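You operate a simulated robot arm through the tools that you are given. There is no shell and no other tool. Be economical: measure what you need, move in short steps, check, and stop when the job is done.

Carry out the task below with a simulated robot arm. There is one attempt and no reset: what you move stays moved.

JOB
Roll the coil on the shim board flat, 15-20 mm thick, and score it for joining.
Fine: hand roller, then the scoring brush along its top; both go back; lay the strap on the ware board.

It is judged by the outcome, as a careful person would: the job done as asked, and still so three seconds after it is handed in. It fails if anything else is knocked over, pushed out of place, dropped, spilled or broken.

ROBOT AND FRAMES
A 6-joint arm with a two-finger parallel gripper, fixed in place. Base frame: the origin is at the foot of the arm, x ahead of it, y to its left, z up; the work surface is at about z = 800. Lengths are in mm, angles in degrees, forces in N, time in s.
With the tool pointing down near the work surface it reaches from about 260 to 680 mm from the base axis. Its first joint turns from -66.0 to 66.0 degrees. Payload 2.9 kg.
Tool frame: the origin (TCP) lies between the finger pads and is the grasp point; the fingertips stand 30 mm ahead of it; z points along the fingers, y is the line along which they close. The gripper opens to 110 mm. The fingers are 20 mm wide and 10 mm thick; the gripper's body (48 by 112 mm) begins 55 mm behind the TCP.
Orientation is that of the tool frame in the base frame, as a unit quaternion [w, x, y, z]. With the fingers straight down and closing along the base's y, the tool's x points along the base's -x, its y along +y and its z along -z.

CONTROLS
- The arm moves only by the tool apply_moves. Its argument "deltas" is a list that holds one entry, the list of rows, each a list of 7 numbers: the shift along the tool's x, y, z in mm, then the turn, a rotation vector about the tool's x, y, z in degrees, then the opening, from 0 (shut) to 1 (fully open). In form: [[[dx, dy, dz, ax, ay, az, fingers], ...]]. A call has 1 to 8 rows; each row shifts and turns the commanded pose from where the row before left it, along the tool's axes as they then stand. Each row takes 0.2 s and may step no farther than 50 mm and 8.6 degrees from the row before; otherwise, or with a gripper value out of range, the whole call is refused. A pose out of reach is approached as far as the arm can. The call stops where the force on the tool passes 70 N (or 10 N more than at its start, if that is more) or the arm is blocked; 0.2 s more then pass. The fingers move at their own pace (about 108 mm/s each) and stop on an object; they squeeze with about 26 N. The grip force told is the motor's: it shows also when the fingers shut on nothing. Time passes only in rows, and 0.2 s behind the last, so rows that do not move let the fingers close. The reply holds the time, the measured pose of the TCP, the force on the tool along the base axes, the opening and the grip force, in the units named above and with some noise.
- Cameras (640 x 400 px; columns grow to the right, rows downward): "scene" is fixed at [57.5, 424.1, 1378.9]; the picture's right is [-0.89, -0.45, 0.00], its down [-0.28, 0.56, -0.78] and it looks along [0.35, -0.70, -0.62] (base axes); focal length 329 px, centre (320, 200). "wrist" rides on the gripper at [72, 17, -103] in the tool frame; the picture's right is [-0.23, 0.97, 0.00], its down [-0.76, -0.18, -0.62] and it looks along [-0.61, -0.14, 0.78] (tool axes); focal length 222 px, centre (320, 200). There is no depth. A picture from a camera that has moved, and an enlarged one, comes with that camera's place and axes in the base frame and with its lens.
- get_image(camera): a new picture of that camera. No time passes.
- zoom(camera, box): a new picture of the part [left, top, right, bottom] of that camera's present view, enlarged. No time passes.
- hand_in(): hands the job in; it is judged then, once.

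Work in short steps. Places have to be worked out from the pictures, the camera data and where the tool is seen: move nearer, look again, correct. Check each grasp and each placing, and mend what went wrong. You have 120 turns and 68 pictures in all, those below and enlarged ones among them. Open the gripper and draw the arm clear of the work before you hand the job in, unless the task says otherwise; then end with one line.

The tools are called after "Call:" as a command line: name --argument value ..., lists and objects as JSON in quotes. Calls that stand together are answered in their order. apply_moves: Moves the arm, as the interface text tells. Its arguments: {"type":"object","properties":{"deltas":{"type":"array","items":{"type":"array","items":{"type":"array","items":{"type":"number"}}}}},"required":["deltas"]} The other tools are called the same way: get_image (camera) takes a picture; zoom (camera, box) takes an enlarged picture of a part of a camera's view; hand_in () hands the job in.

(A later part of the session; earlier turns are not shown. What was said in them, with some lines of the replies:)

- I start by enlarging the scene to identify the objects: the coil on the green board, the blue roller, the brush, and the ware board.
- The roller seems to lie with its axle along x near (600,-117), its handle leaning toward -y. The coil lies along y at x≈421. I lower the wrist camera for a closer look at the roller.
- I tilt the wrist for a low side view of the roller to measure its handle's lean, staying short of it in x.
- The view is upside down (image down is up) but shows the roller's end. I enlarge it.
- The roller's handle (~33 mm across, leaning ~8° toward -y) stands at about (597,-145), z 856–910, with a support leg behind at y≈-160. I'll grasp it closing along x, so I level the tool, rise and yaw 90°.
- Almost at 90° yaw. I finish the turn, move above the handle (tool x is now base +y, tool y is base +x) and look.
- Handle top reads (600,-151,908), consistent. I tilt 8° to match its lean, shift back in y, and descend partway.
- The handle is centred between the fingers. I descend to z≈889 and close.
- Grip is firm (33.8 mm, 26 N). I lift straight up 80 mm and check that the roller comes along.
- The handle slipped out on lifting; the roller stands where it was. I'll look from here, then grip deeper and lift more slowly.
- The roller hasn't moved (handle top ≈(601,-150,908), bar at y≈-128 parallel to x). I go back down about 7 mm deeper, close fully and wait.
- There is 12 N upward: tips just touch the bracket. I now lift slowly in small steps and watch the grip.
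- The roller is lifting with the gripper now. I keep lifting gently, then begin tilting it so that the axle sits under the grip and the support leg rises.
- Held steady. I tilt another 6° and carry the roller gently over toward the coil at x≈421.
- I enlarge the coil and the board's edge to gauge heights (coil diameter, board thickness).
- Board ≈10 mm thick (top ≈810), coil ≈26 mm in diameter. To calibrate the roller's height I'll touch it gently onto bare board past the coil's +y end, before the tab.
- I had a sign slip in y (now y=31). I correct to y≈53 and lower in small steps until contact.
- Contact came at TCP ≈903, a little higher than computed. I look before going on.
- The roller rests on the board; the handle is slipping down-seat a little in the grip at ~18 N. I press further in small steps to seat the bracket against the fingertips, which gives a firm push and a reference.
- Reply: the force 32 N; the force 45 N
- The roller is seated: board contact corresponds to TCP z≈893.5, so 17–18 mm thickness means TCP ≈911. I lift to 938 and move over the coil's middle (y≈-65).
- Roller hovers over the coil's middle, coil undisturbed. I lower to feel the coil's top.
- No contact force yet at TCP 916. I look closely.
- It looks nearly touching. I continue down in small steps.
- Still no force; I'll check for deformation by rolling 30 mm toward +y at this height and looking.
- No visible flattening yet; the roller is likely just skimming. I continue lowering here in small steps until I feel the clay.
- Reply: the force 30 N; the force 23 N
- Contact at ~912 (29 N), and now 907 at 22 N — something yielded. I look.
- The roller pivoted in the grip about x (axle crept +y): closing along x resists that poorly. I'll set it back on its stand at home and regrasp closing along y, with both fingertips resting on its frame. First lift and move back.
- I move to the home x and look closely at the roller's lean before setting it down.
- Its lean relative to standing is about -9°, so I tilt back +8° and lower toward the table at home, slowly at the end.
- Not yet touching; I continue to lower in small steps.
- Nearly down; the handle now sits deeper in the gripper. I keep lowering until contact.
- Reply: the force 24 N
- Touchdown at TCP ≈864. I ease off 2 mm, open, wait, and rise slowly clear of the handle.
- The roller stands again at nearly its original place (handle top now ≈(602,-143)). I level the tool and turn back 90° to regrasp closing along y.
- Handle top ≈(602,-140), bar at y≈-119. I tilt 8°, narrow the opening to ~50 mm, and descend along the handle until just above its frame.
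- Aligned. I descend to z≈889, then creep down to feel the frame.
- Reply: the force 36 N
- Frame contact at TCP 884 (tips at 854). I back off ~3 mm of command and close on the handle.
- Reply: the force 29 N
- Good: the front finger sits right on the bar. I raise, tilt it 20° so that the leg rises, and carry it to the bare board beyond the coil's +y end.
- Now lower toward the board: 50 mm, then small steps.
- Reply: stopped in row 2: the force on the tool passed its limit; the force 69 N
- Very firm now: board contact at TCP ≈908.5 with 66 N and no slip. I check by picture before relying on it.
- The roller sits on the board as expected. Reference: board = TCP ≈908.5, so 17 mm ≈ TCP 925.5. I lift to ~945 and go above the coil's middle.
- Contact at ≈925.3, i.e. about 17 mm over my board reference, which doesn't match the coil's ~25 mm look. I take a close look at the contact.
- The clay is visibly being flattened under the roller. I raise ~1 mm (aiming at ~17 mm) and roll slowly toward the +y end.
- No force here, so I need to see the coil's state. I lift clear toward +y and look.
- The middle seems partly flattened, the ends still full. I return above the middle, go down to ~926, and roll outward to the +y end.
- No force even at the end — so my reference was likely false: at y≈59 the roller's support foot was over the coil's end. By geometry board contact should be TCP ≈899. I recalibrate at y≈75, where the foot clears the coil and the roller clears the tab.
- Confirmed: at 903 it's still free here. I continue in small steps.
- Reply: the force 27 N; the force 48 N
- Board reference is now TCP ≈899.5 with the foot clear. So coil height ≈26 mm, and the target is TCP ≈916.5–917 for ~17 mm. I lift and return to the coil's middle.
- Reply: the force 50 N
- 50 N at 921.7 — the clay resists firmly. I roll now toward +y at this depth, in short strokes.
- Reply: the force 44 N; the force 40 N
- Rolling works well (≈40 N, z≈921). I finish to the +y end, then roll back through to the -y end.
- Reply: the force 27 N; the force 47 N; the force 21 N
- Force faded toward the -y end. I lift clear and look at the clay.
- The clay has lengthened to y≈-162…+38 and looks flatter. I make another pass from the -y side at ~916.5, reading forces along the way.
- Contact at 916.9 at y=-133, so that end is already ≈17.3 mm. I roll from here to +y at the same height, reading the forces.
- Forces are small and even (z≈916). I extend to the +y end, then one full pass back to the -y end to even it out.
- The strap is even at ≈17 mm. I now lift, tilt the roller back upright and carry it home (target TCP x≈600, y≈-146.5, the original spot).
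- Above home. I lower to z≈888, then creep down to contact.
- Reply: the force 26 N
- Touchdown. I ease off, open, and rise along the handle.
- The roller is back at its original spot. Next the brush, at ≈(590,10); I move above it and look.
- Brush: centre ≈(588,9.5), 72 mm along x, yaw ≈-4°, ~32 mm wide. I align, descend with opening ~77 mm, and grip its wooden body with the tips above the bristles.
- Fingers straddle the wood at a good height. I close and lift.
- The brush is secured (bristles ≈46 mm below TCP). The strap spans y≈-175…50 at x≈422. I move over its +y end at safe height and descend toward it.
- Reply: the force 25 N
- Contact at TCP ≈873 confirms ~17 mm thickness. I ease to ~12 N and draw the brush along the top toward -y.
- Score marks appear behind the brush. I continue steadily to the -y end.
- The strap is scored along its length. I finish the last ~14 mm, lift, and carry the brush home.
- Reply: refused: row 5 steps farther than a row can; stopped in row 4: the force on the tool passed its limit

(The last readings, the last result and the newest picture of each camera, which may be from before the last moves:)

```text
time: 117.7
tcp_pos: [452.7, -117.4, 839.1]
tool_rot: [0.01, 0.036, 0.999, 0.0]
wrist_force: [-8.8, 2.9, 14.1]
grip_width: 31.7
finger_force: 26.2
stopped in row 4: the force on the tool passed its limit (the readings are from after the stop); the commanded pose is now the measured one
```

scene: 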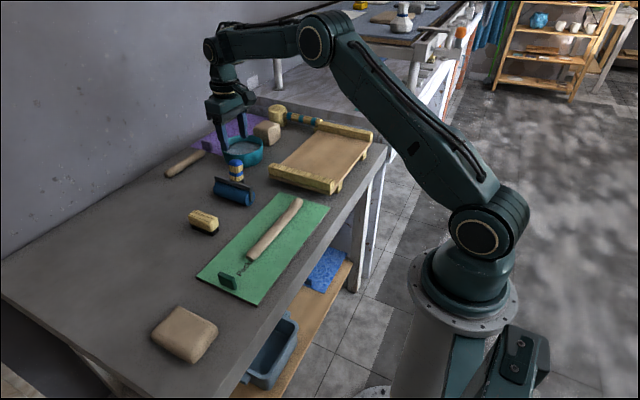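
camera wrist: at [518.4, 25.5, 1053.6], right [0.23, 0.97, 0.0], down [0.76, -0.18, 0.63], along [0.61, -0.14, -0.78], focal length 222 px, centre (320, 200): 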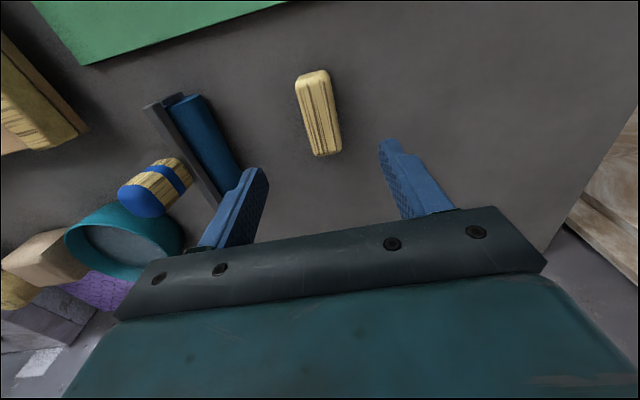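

The first call was refused (step too long) and the second then ran from the wrong place, pressing the brush down near the strap. I stop, raise straight up, and inspect.

Call:
apply_moves --deltas '[[[0, 0, -5, 0, 0, 0, 0], [0, 0, -15, 0, 0, 0, 0], [0, 0, -40, 0, 0, 0, 0], [0, 0, -40, 0, 0, 0, 0], [-35, 30, 0, 0, 0, 0, 0], [-35, 30, 0, 0, 0, 0, 0]]]'

Call:
zoom --camera "scene" --box '[230, 180, 330, 270]'

Call:
zoom --camera "scene" --box '[170, 100, 290, 220]'

```text
time: 119.1
tcp_pos: [531.1, -61.5, 939.8]
tool_rot: [0.01, 0.036, 0.999, -0.001]
wrist_force: [0.2, -0.5, -1.4]
grip_width: 31.6
finger_force: 26.1
```

```text
4.44 times, centred on (280, 225) of scene
camera zoom: at [57.5, 424.1, 1378.9], right [-0.89, -0.45, 0.0], down [-0.28, 0.56, -0.78], along [0.35, -0.7, -0.62], focal length 1462 px, centre (498, 89)
```

zoom: 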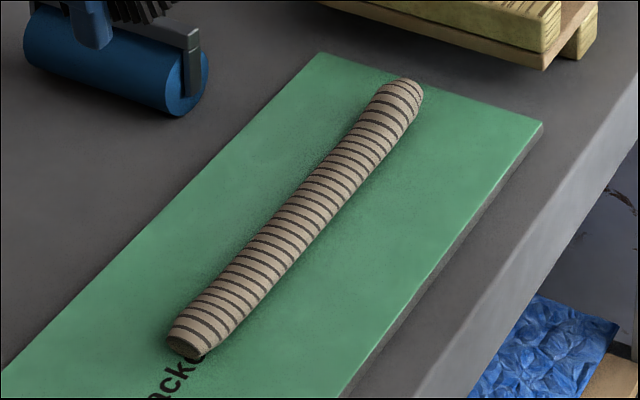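

```text
3.33 times, centred on (230, 160) of scene
camera zoom: at [57.5, 424.1, 1378.9], right [-0.89, -0.45, 0.0], down [-0.28, 0.56, -0.78], along [0.35, -0.7, -0.62], focal length 1097 px, centre (620, 333)
```

zoom: 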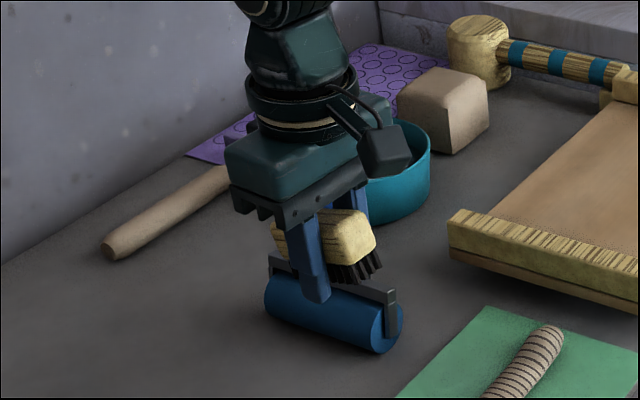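

The strap survived intact and fully scored, and the roller is untouched. The brush has pitched ~25° in the grip (its +x end low). I move above its home and tilt the tool to level it.

Call:
apply_moves --deltas '[[[-20, 28, 0, 0, 0, 0, 0], [-20, 28, 0, 0, 0, 0, 0], [-12.6, 19.3, 0, 0, 0, 0, 0], [0, 0, 0, 0, -8, 0, 0], [0, 0, 0, 0, -8, 0, 0], [0, 0, 0, 0, -7, 0, 0], [0, 0, 0, 0, 0, 0, 0]]]'

Call:
zoom --camera "scene" --box '[160, 130, 260, 230]'

```text
time: 120.7
tcp_pos: [584.9, 10.1, 941.9]
tool_rot: [0.211, 0.036, 0.977, -0.008]
wrist_force: [0.5, 0.3, -0.7]
grip_width: 31.4
finger_force: 25.9
```

```text
4.00 times, centred on (210, 180) of scene
camera zoom: at [57.5, 424.1, 1378.9], right [-0.89, -0.45, 0.0], down [-0.28, 0.56, -0.78], along [0.35, -0.7, -0.62], focal length 1316 px, centre (760, 280)
```

zoom: 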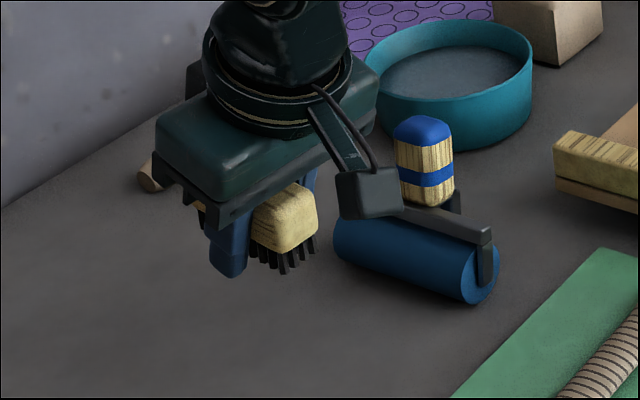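

The brush looks near level. I lower it to z≈850 and then creep to contact.

Call:
apply_moves --deltas '[[[10.2, 0, 28, 0, 0, 0, 0], [12.2, 0, 27.4, 0, 0, 0, 0], [10.2, 0, 22.8, 0, 0, 0, 0], [3, 0, 7, 0, 0, 0, 0], [0, 0, 0, 0, 0, 0, 0]]]'

Call:
zoom --camera "scene" --box '[165, 175, 245, 245]'

```text
time: 121.9
tcp_pos: [585.7, 6.8, 849.2]
tool_rot: [0.209, 0.035, 0.977, -0.009]
wrist_force: [0.1, -0.5, -1.3]
grip_width: 31.7
finger_force: 25.7
```

```text
5.71 times, centred on (205, 210) of scene
camera zoom: at [57.5, 424.1, 1378.9], right [-0.89, -0.45, 0.0], down [-0.28, 0.56, -0.78], along [0.35, -0.7, -0.62], focal length 1880 px, centre (977, 143)
```

zoom: 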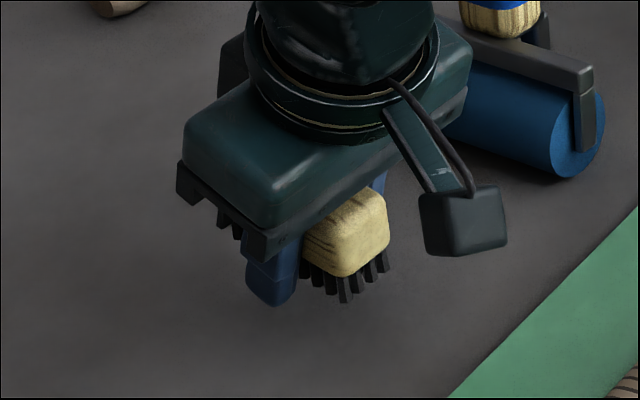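

The brush now sits higher in the grip; it's ~8 mm too far in +x. I correct that and lower slowly until the fingertips or bristles touch.

Call:
apply_moves --deltas '[[[7.3, 3, -3.3, 0, 0, 0, 0], [4.1, 0, 9.1, 0, 0, 0, 0], [1.6, 0, 3.7, 0, 0, 0, 0], [0, 0, 0, 0, 0, 0, 0]]]'

Call:
apply_moves --deltas '[[[0.8, 0, 1.8, 0, 0, 0, 0], [0.4, 0, 0.9, 0, 0, 0, 0]]]'

Call:
apply_moves --deltas '[[[0.6, 0, 1.4, 0, 0, 0, 0], [0, 0, 0, 0, 0, 0, 0]]]'

```text
time: 122.9
tcp_pos: [578.7, 12.8, 834.9]
tool_rot: [0.21, 0.036, 0.977, -0.008]
wrist_force: [-0.1, 0.3, -1.2]
grip_width: 31.9
finger_force: 26.1
```

```text
time: 123.5
tcp_pos: [579.7, 12.1, 831.4]
tool_rot: [0.21, 0.035, 0.977, -0.009]
wrist_force: [0.0, 0.0, -2.0]
grip_width: 31.6
finger_force: 25.9
```

```text
time: 124.1
tcp_pos: [580.2, 11.8, 831.9]
tool_rot: [0.21, 0.036, 0.977, -0.008]
wrist_force: [-5.5, -0.1, 10.3]
grip_width: 31.4
finger_force: 25.8
```

Contact at 831. I ease up 0.5 mm and open just slightly so the brush settles, then look.

Call:
apply_moves --deltas '[[[-0.3, 0, -0.6, 0, 0, 0, 0], [0, 0, 0, 0, 0, 0, 0.33], [0, 0, 0, 0, 0, 0, 0.36], [0, 0, 0, 0, 0, 0, 0.45], [0, 0, 0, 0, 0, 0, 0.6]]]'

Call:
apply_moves --deltas '[[[-6, 0, -14, 0, 0, 0, 0.65], [-12, 0, -28, 0, 0, 0, 0.65], [-17, 0, -38, 0, 0, 0, 0.65], [0, 0, 0, 0, 8, 0, 0.65], [0, 0, 0, 0, 8, 0, 0.65], [0, 0, 0, 0, 7, 0, 0.65]]]'

Call:
get_image --camera "wrist"

```text
time: 125.3
tcp_pos: [576.6, 10.6, 830.7]
tool_rot: [0.209, 0.034, 0.977, -0.008]
wrist_force: [-4.8, -8.7, 11.3]
grip_width: 61.7
finger_force: 0.0
```

```text
time: 126.7
tcp_pos: [579.9, 12.3, 917.9]
tool_rot: [0.009, 0.035, 0.999, 0.0]
wrist_force: [-0.5, 0.8, 0.1]
grip_width: 71.7
finger_force: 0.0
```

```text
9 pictures are left
camera wrist: at [506.2, 34.0, 1021.0], right [0.3, 0.96, 0.0], down [0.74, -0.23, 0.64], along [0.61, -0.19, -0.77], focal length 222 px, centre (320, 200)
```

wrist: 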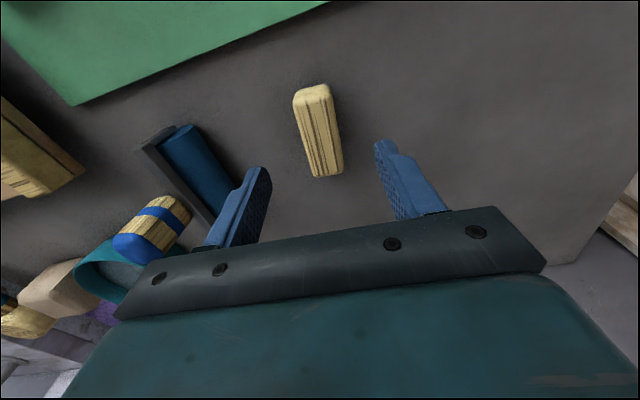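

The brush stands level at ≈(582,10.6), back at its place. Now the strap: I rise and yaw 86° so that the fingers close along x.

Call:
apply_moves --deltas '[[[0, 0, -40, 0, 0, 0, 0.8], [0, 0, 0, 0, 0, 8, 0.8], [0, 0, 0, 0, 0, 8, 0.8], [0, 0, 0, 0, 0, 8, 0.8], [0, 0, 0, 0, 0, 8, 0.8], [0, 0, 0, 0, 0, 8, 0.8], [0, 0, 0, 0, 0, 8, 0.8], [0, 0, 0, 0, 0, 8, 0.8]]]'

Call:
apply_moves --deltas '[[[0, 0, 0, 0, 0, 8, 0.8], [0, 0, 0, 0, 0, 8, 0.8], [0, 0, 0, 0, 0, 8, 0.8], [0, 0, 0, 0, 0, 6, 0.8], [0, 0, 0, 0, 0, 0, 0.8]]]'

```text
time: 128.5
tcp_pos: [577.2, 12.2, 957.6]
tool_rot: [0.009, 0.503, 0.864, 0.003]
wrist_force: [0.0, -0.2, 0.1]
grip_width: 88.0
finger_force: 0.0
```

```text
time: 129.7
tcp_pos: [577.4, 12.2, 958.3]
tool_rot: [0.008, 0.708, 0.706, 0.007]
wrist_force: [-0.1, -0.2, 0.2]
grip_width: 88.1
finger_force: 0.0
```

Call:
apply_moves --deltas '[[[-18.5, -39, 0, 0, 0, 0, 0.8], [-18.5, -39, 0, 0, 0, 0, 0.8], [-18.5, -39, 0, 0, 0, 0, 0.8], [-18.5, -38, 0, 0, 0, 0, 0.8], [0, 0, 35, 0, 0, 0, 0.7], [0, 0, 25, 0, 0, 0, 0.7], [0, 0, 0, 0, 0, 0, 0.7]]]'

Call:
get_image --camera "wrist"

```text
time: 131.3
tcp_pos: [422.8, -60.7, 894.6]
tool_rot: [0.008, 0.707, 0.707, 0.008]
wrist_force: [-0.1, -0.3, 0.4]
grip_width: 77.0
finger_force: 0.1
```

```text
8 pictures are left
camera wrist: at [438.7, 11.5, 999.4], right [0.97, -0.23, 0.02], down [-0.19, -0.76, 0.62], along [-0.13, -0.61, -0.78], focal length 222 px, centre (320, 200)
```

wrist: 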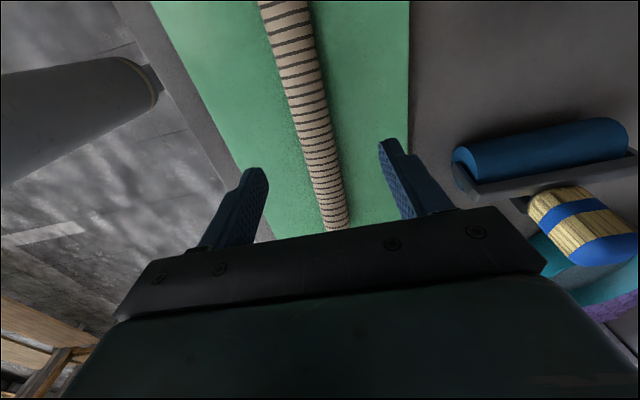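

The strap lies centred between the fingers (x≈421). I descend until the tips are ~3 mm above the board and close.

Call:
apply_moves --deltas '[[[0, -1, 30, 0, 0, 0, 0.7], [0, 0, 15, 0, 0, 0, 0.6], [0, 0, 5, 0, 0, 0, 0.6], [0, 0, 0, 0, 0, 0, 0.6]]]'

Call:
apply_moves --deltas '[[[0, 0, 0, 0, 0, 0, 0.35], [0, 0, 0, 0, 0, 0, 0.2], [0, 0, 0, 0, 0, 0, 0.1], [0, 0, 0, 0, 0, 0, 0.1]]]'

```text
time: 132.3
tcp_pos: [423.0, -63.3, 845.1]
tool_rot: [0.008, 0.708, 0.707, 0.006]
wrist_force: [-0.5, 0.5, 0.2]
grip_width: 66.0
finger_force: 0.0
```

```text
time: 133.3
tcp_pos: [423.7, -62.5, 845.1]
tool_rot: [0.009, 0.707, 0.707, 0.007]
wrist_force: [0.7, 0.0, -0.1]
grip_width: 28.7
finger_force: 26.1
```

Gripped at 28.7 mm with 26 N. I lift gently and check.

Call:
apply_moves --deltas '[[[0, 0, -3, 0, 0, 0, 0], [0, 0, -6, 0, 0, 0, 0], [0, 0, -12, 0, 0, 0, 0], [0, 0, -18, 0, 0, 0, 0], [0, 0, -25, 0, 0, 0, 0], [0, 0, -25, 0, 0, 0, 0], [0, 0, 0, 0, 0, 0, 0]]]'

Call:
get_image --camera "scene"

```text
time: 134.9
tcp_pos: [421.5, -62.3, 936.5]
tool_rot: [0.008, 0.708, 0.706, 0.007]
wrist_force: [-0.4, -0.1, -2.1]
grip_width: 28.9
finger_force: 26.1
```

```text
7 pictures are left
```

scene: 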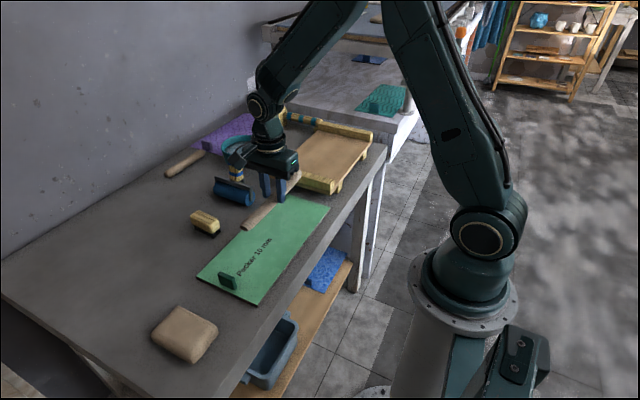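

The strap is held level and clear. I carry it toward the ware board's centre (≈(450,-415)) at this height.

Call:
apply_moves --deltas '[[[-15, 2, 0, 0, 0, 0, 0], [-30, 3, 0, 0, 0, 0, 0], [-40, 3, 0, 0, 0, 0, 0], [-40, 4, 0, 0, 0, 0, 0], [-40, 4, 0, 0, 0, 0, 0], [-40, 4, 0, 0, 0, 0, 0], [-40, 4, 0, 0, 0, 0, 0], [-35, 2, 0, 0, 0, 0, 0]]]'

Call:
apply_moves --deltas '[[[-30, 2, 0, 0, 0, 0, 0], [-28, 0, 0, 0, 0, 0, 0], [-15, 0, 0, 0, 0, 0, 0], [0, 0, 0, 0, 0, 0, 0]]]'

Call:
get_image --camera "wrist"

Call:
zoom --camera "scene" --box '[240, 80, 400, 200]'

```text
time: 136.7
tcp_pos: [446.3, -342.1, 936.2]
tool_rot: [0.008, 0.707, 0.707, 0.007]
wrist_force: [1.0, 0.0, -0.8]
grip_width: 29.0
finger_force: 25.7
```

```text
time: 137.7
tcp_pos: [447.7, -413.5, 935.6]
tool_rot: [0.008, 0.708, 0.706, 0.007]
wrist_force: [-0.4, 0.1, -1.8]
grip_width: 28.9
finger_force: 25.6
```

```text
6 pictures are left
camera wrist: at [462.7, -342.5, 1040.1], right [0.97, -0.23, 0.02], down [-0.19, -0.76, 0.62], along [-0.13, -0.61, -0.78], focal length 222 px, centre (320, 200)
```

wrist: 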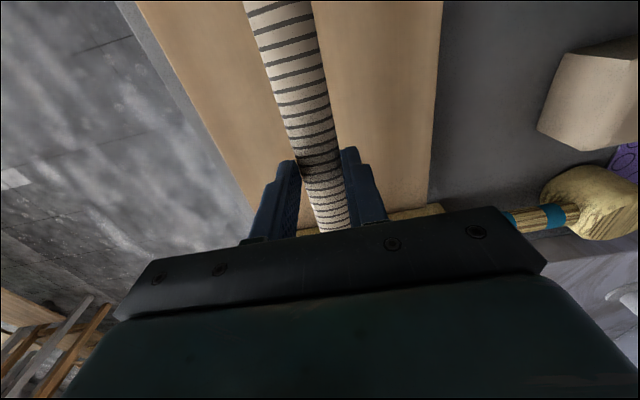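

```text
3.33 times, centred on (320, 140) of scene
camera zoom: at [57.5, 424.1, 1378.9], right [-0.89, -0.45, 0.0], down [-0.28, 0.56, -0.78], along [0.35, -0.7, -0.62], focal length 1097 px, centre (320, 400)
```

zoom: 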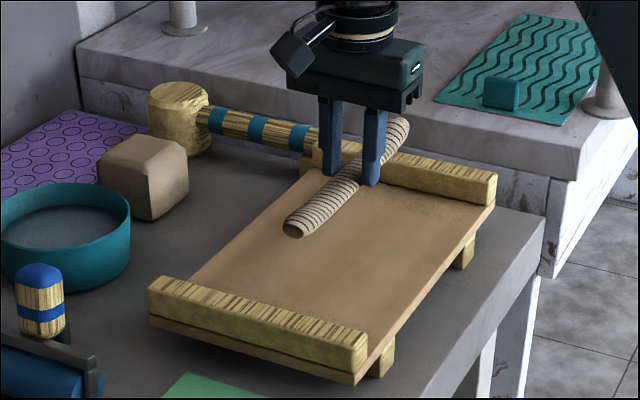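

The strap is above the board's middle, clear of both rails by ≥25 mm. I lower to z≈880 and then creep to contact.

Call:
apply_moves --deltas '[[[0, 0, 20, 0, 0, 0, 0], [0, 0, 20, 0, 0, 0, 0], [0, 0, 14, 0, 0, 0, 0], [0, 0, 0, 0, 0, 0, 0]]]'

Call:
apply_moves --deltas '[[[0, 0, 3, 0, 0, 0, 0], [0, 0, 3, 0, 0, 0, 0]]]'

Call:
apply_moves --deltas '[[[0, 0, 2, 0, 0, 0, 0], [0, 0, 2, 0, 0, 0, 0]]]'

```text
time: 138.7
tcp_pos: [447.8, -416.7, 881.4]
tool_rot: [0.009, 0.708, 0.706, 0.007]
wrist_force: [0.6, -0.3, -1.8]
grip_width: 28.7
finger_force: 26.1
```

```text
time: 139.3
tcp_pos: [449.9, -416.6, 877.1]
tool_rot: [0.009, 0.707, 0.707, 0.006]
wrist_force: [-6.5, 2.6, 11.9]
grip_width: 28.5
finger_force: 26.3
```

```text
time: 139.9
tcp_pos: [449.5, -416.0, 873.5]
tool_rot: [0.011, 0.709, 0.706, 0.006]
wrist_force: [-6.4, -1.2, 23.5]
grip_width: 29.0
finger_force: 26.1
```

Contact around 877; force 23 N now. I ease up 2 mm and look before releasing.

Call:
apply_moves --deltas '[[[0, 0, -2, 0, 0, 0, 0], [0, 0, 0, 0, 0, 0, 0]]]'

Call:
zoom --camera "scene" --box '[260, 100, 380, 200]'

```text
time: 140.5
tcp_pos: [450.3, -414.7, 874.1]
tool_rot: [0.009, 0.707, 0.707, 0.005]
wrist_force: [0.2, -3.7, 7.3]
grip_width: 28.9
finger_force: 26.3
```

```text
4.00 times, centred on (320, 150) of scene
camera zoom: at [57.4, 424.2, 1378.9], right [-0.89, -0.45, 0.0], down [-0.28, 0.56, -0.78], along [0.35, -0.7, -0.62], focal length 1316 px, centre (320, 400)
```

zoom: 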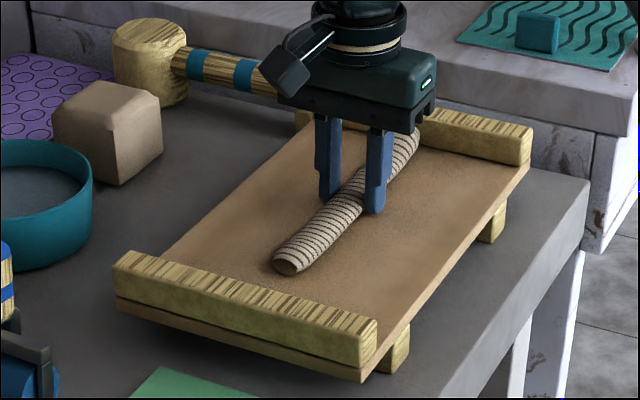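

The strap lies on the ware board between the rails. I open gradually and rise clear.

Call:
apply_moves --deltas '[[[0, 0, 0, 0, 0, 0, 0.35], [0, 0, 0, 0, 0, 0, 0.5], [0, 0, 0, 0, 0, 0, 0.6], [0, 0, -15, 0, 0, 0, 0.6], [0, 0, -35, 0, 0, 0, 0.6], [0, 0, -45, 0, 0, 0, 0.7], [0, 0, -45, 0, 0, 0, 0.7]]]'

Call:
apply_moves --deltas '[[[40, 0, -10, 0, 0, 0, 0.7], [45, 0, 0, 0, 0, 0, 0.7], [45, 0, 0, 0, 0, 0, 0.7], [45, 0, 0, 0, 0, 0, 0.7], [45, 0, 0, 0, 0, 0, 0.7], [45, 0, 0, 0, 0, 0, 0.7]]]'

Call:
get_image --camera "scene"

Call:
zoom --camera "scene" --box '[260, 100, 380, 200]'

```text
time: 142.1
tcp_pos: [449.7, -413.7, 1014.4]
tool_rot: [0.007, 0.708, 0.707, 0.006]
wrist_force: [-1.2, -0.3, -0.7]
grip_width: 77.1
finger_force: 0.1
```

```text
time: 143.5
tcp_pos: [448.4, -149.3, 1024.4]
tool_rot: [0.009, 0.707, 0.707, 0.007]
wrist_force: [0.1, -0.5, -0.1]
grip_width: 76.8
finger_force: 0.2
```

```text
3 pictures are left
```

scene: 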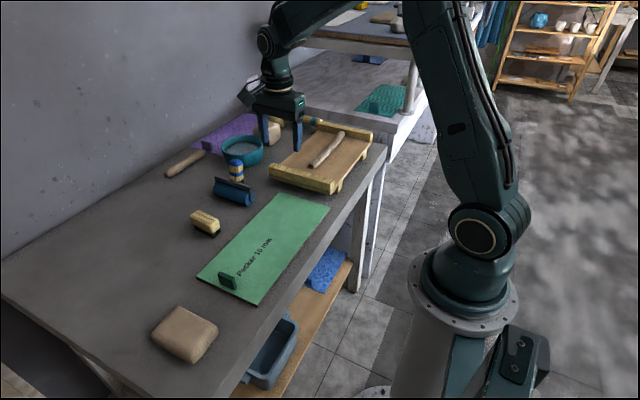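

```text
4.00 times, centred on (320, 150) of scene
camera zoom: at [57.5, 424.1, 1378.9], right [-0.89, -0.45, 0.0], down [-0.28, 0.56, -0.78], along [0.35, -0.7, -0.62], focal length 1316 px, centre (320, 400)
```

zoom: 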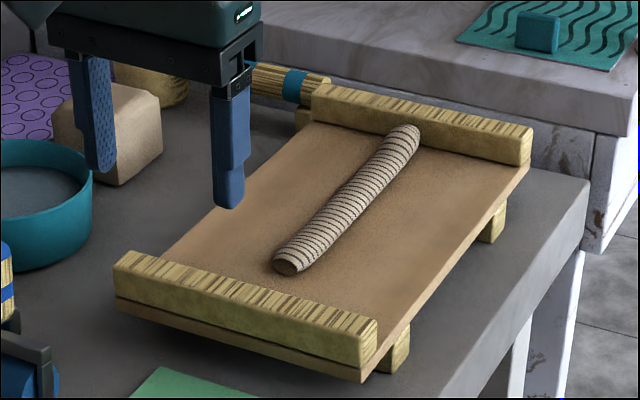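

The scored strap lies flat on the ware board, the roller and brush are back in place, and the arm is clear with the gripper open. I hand in.

Call:
hand_in

```text
The job is handed in.
```

The coil is rolled flat to about 17 mm and scored along its top. The strap is on the ware board, the hand roller is back at its spot, and the brush is within about 6 mm of its own. One mistimed move pressed the brush down beside the strap; the strap and roller looked unharmed afterwards.
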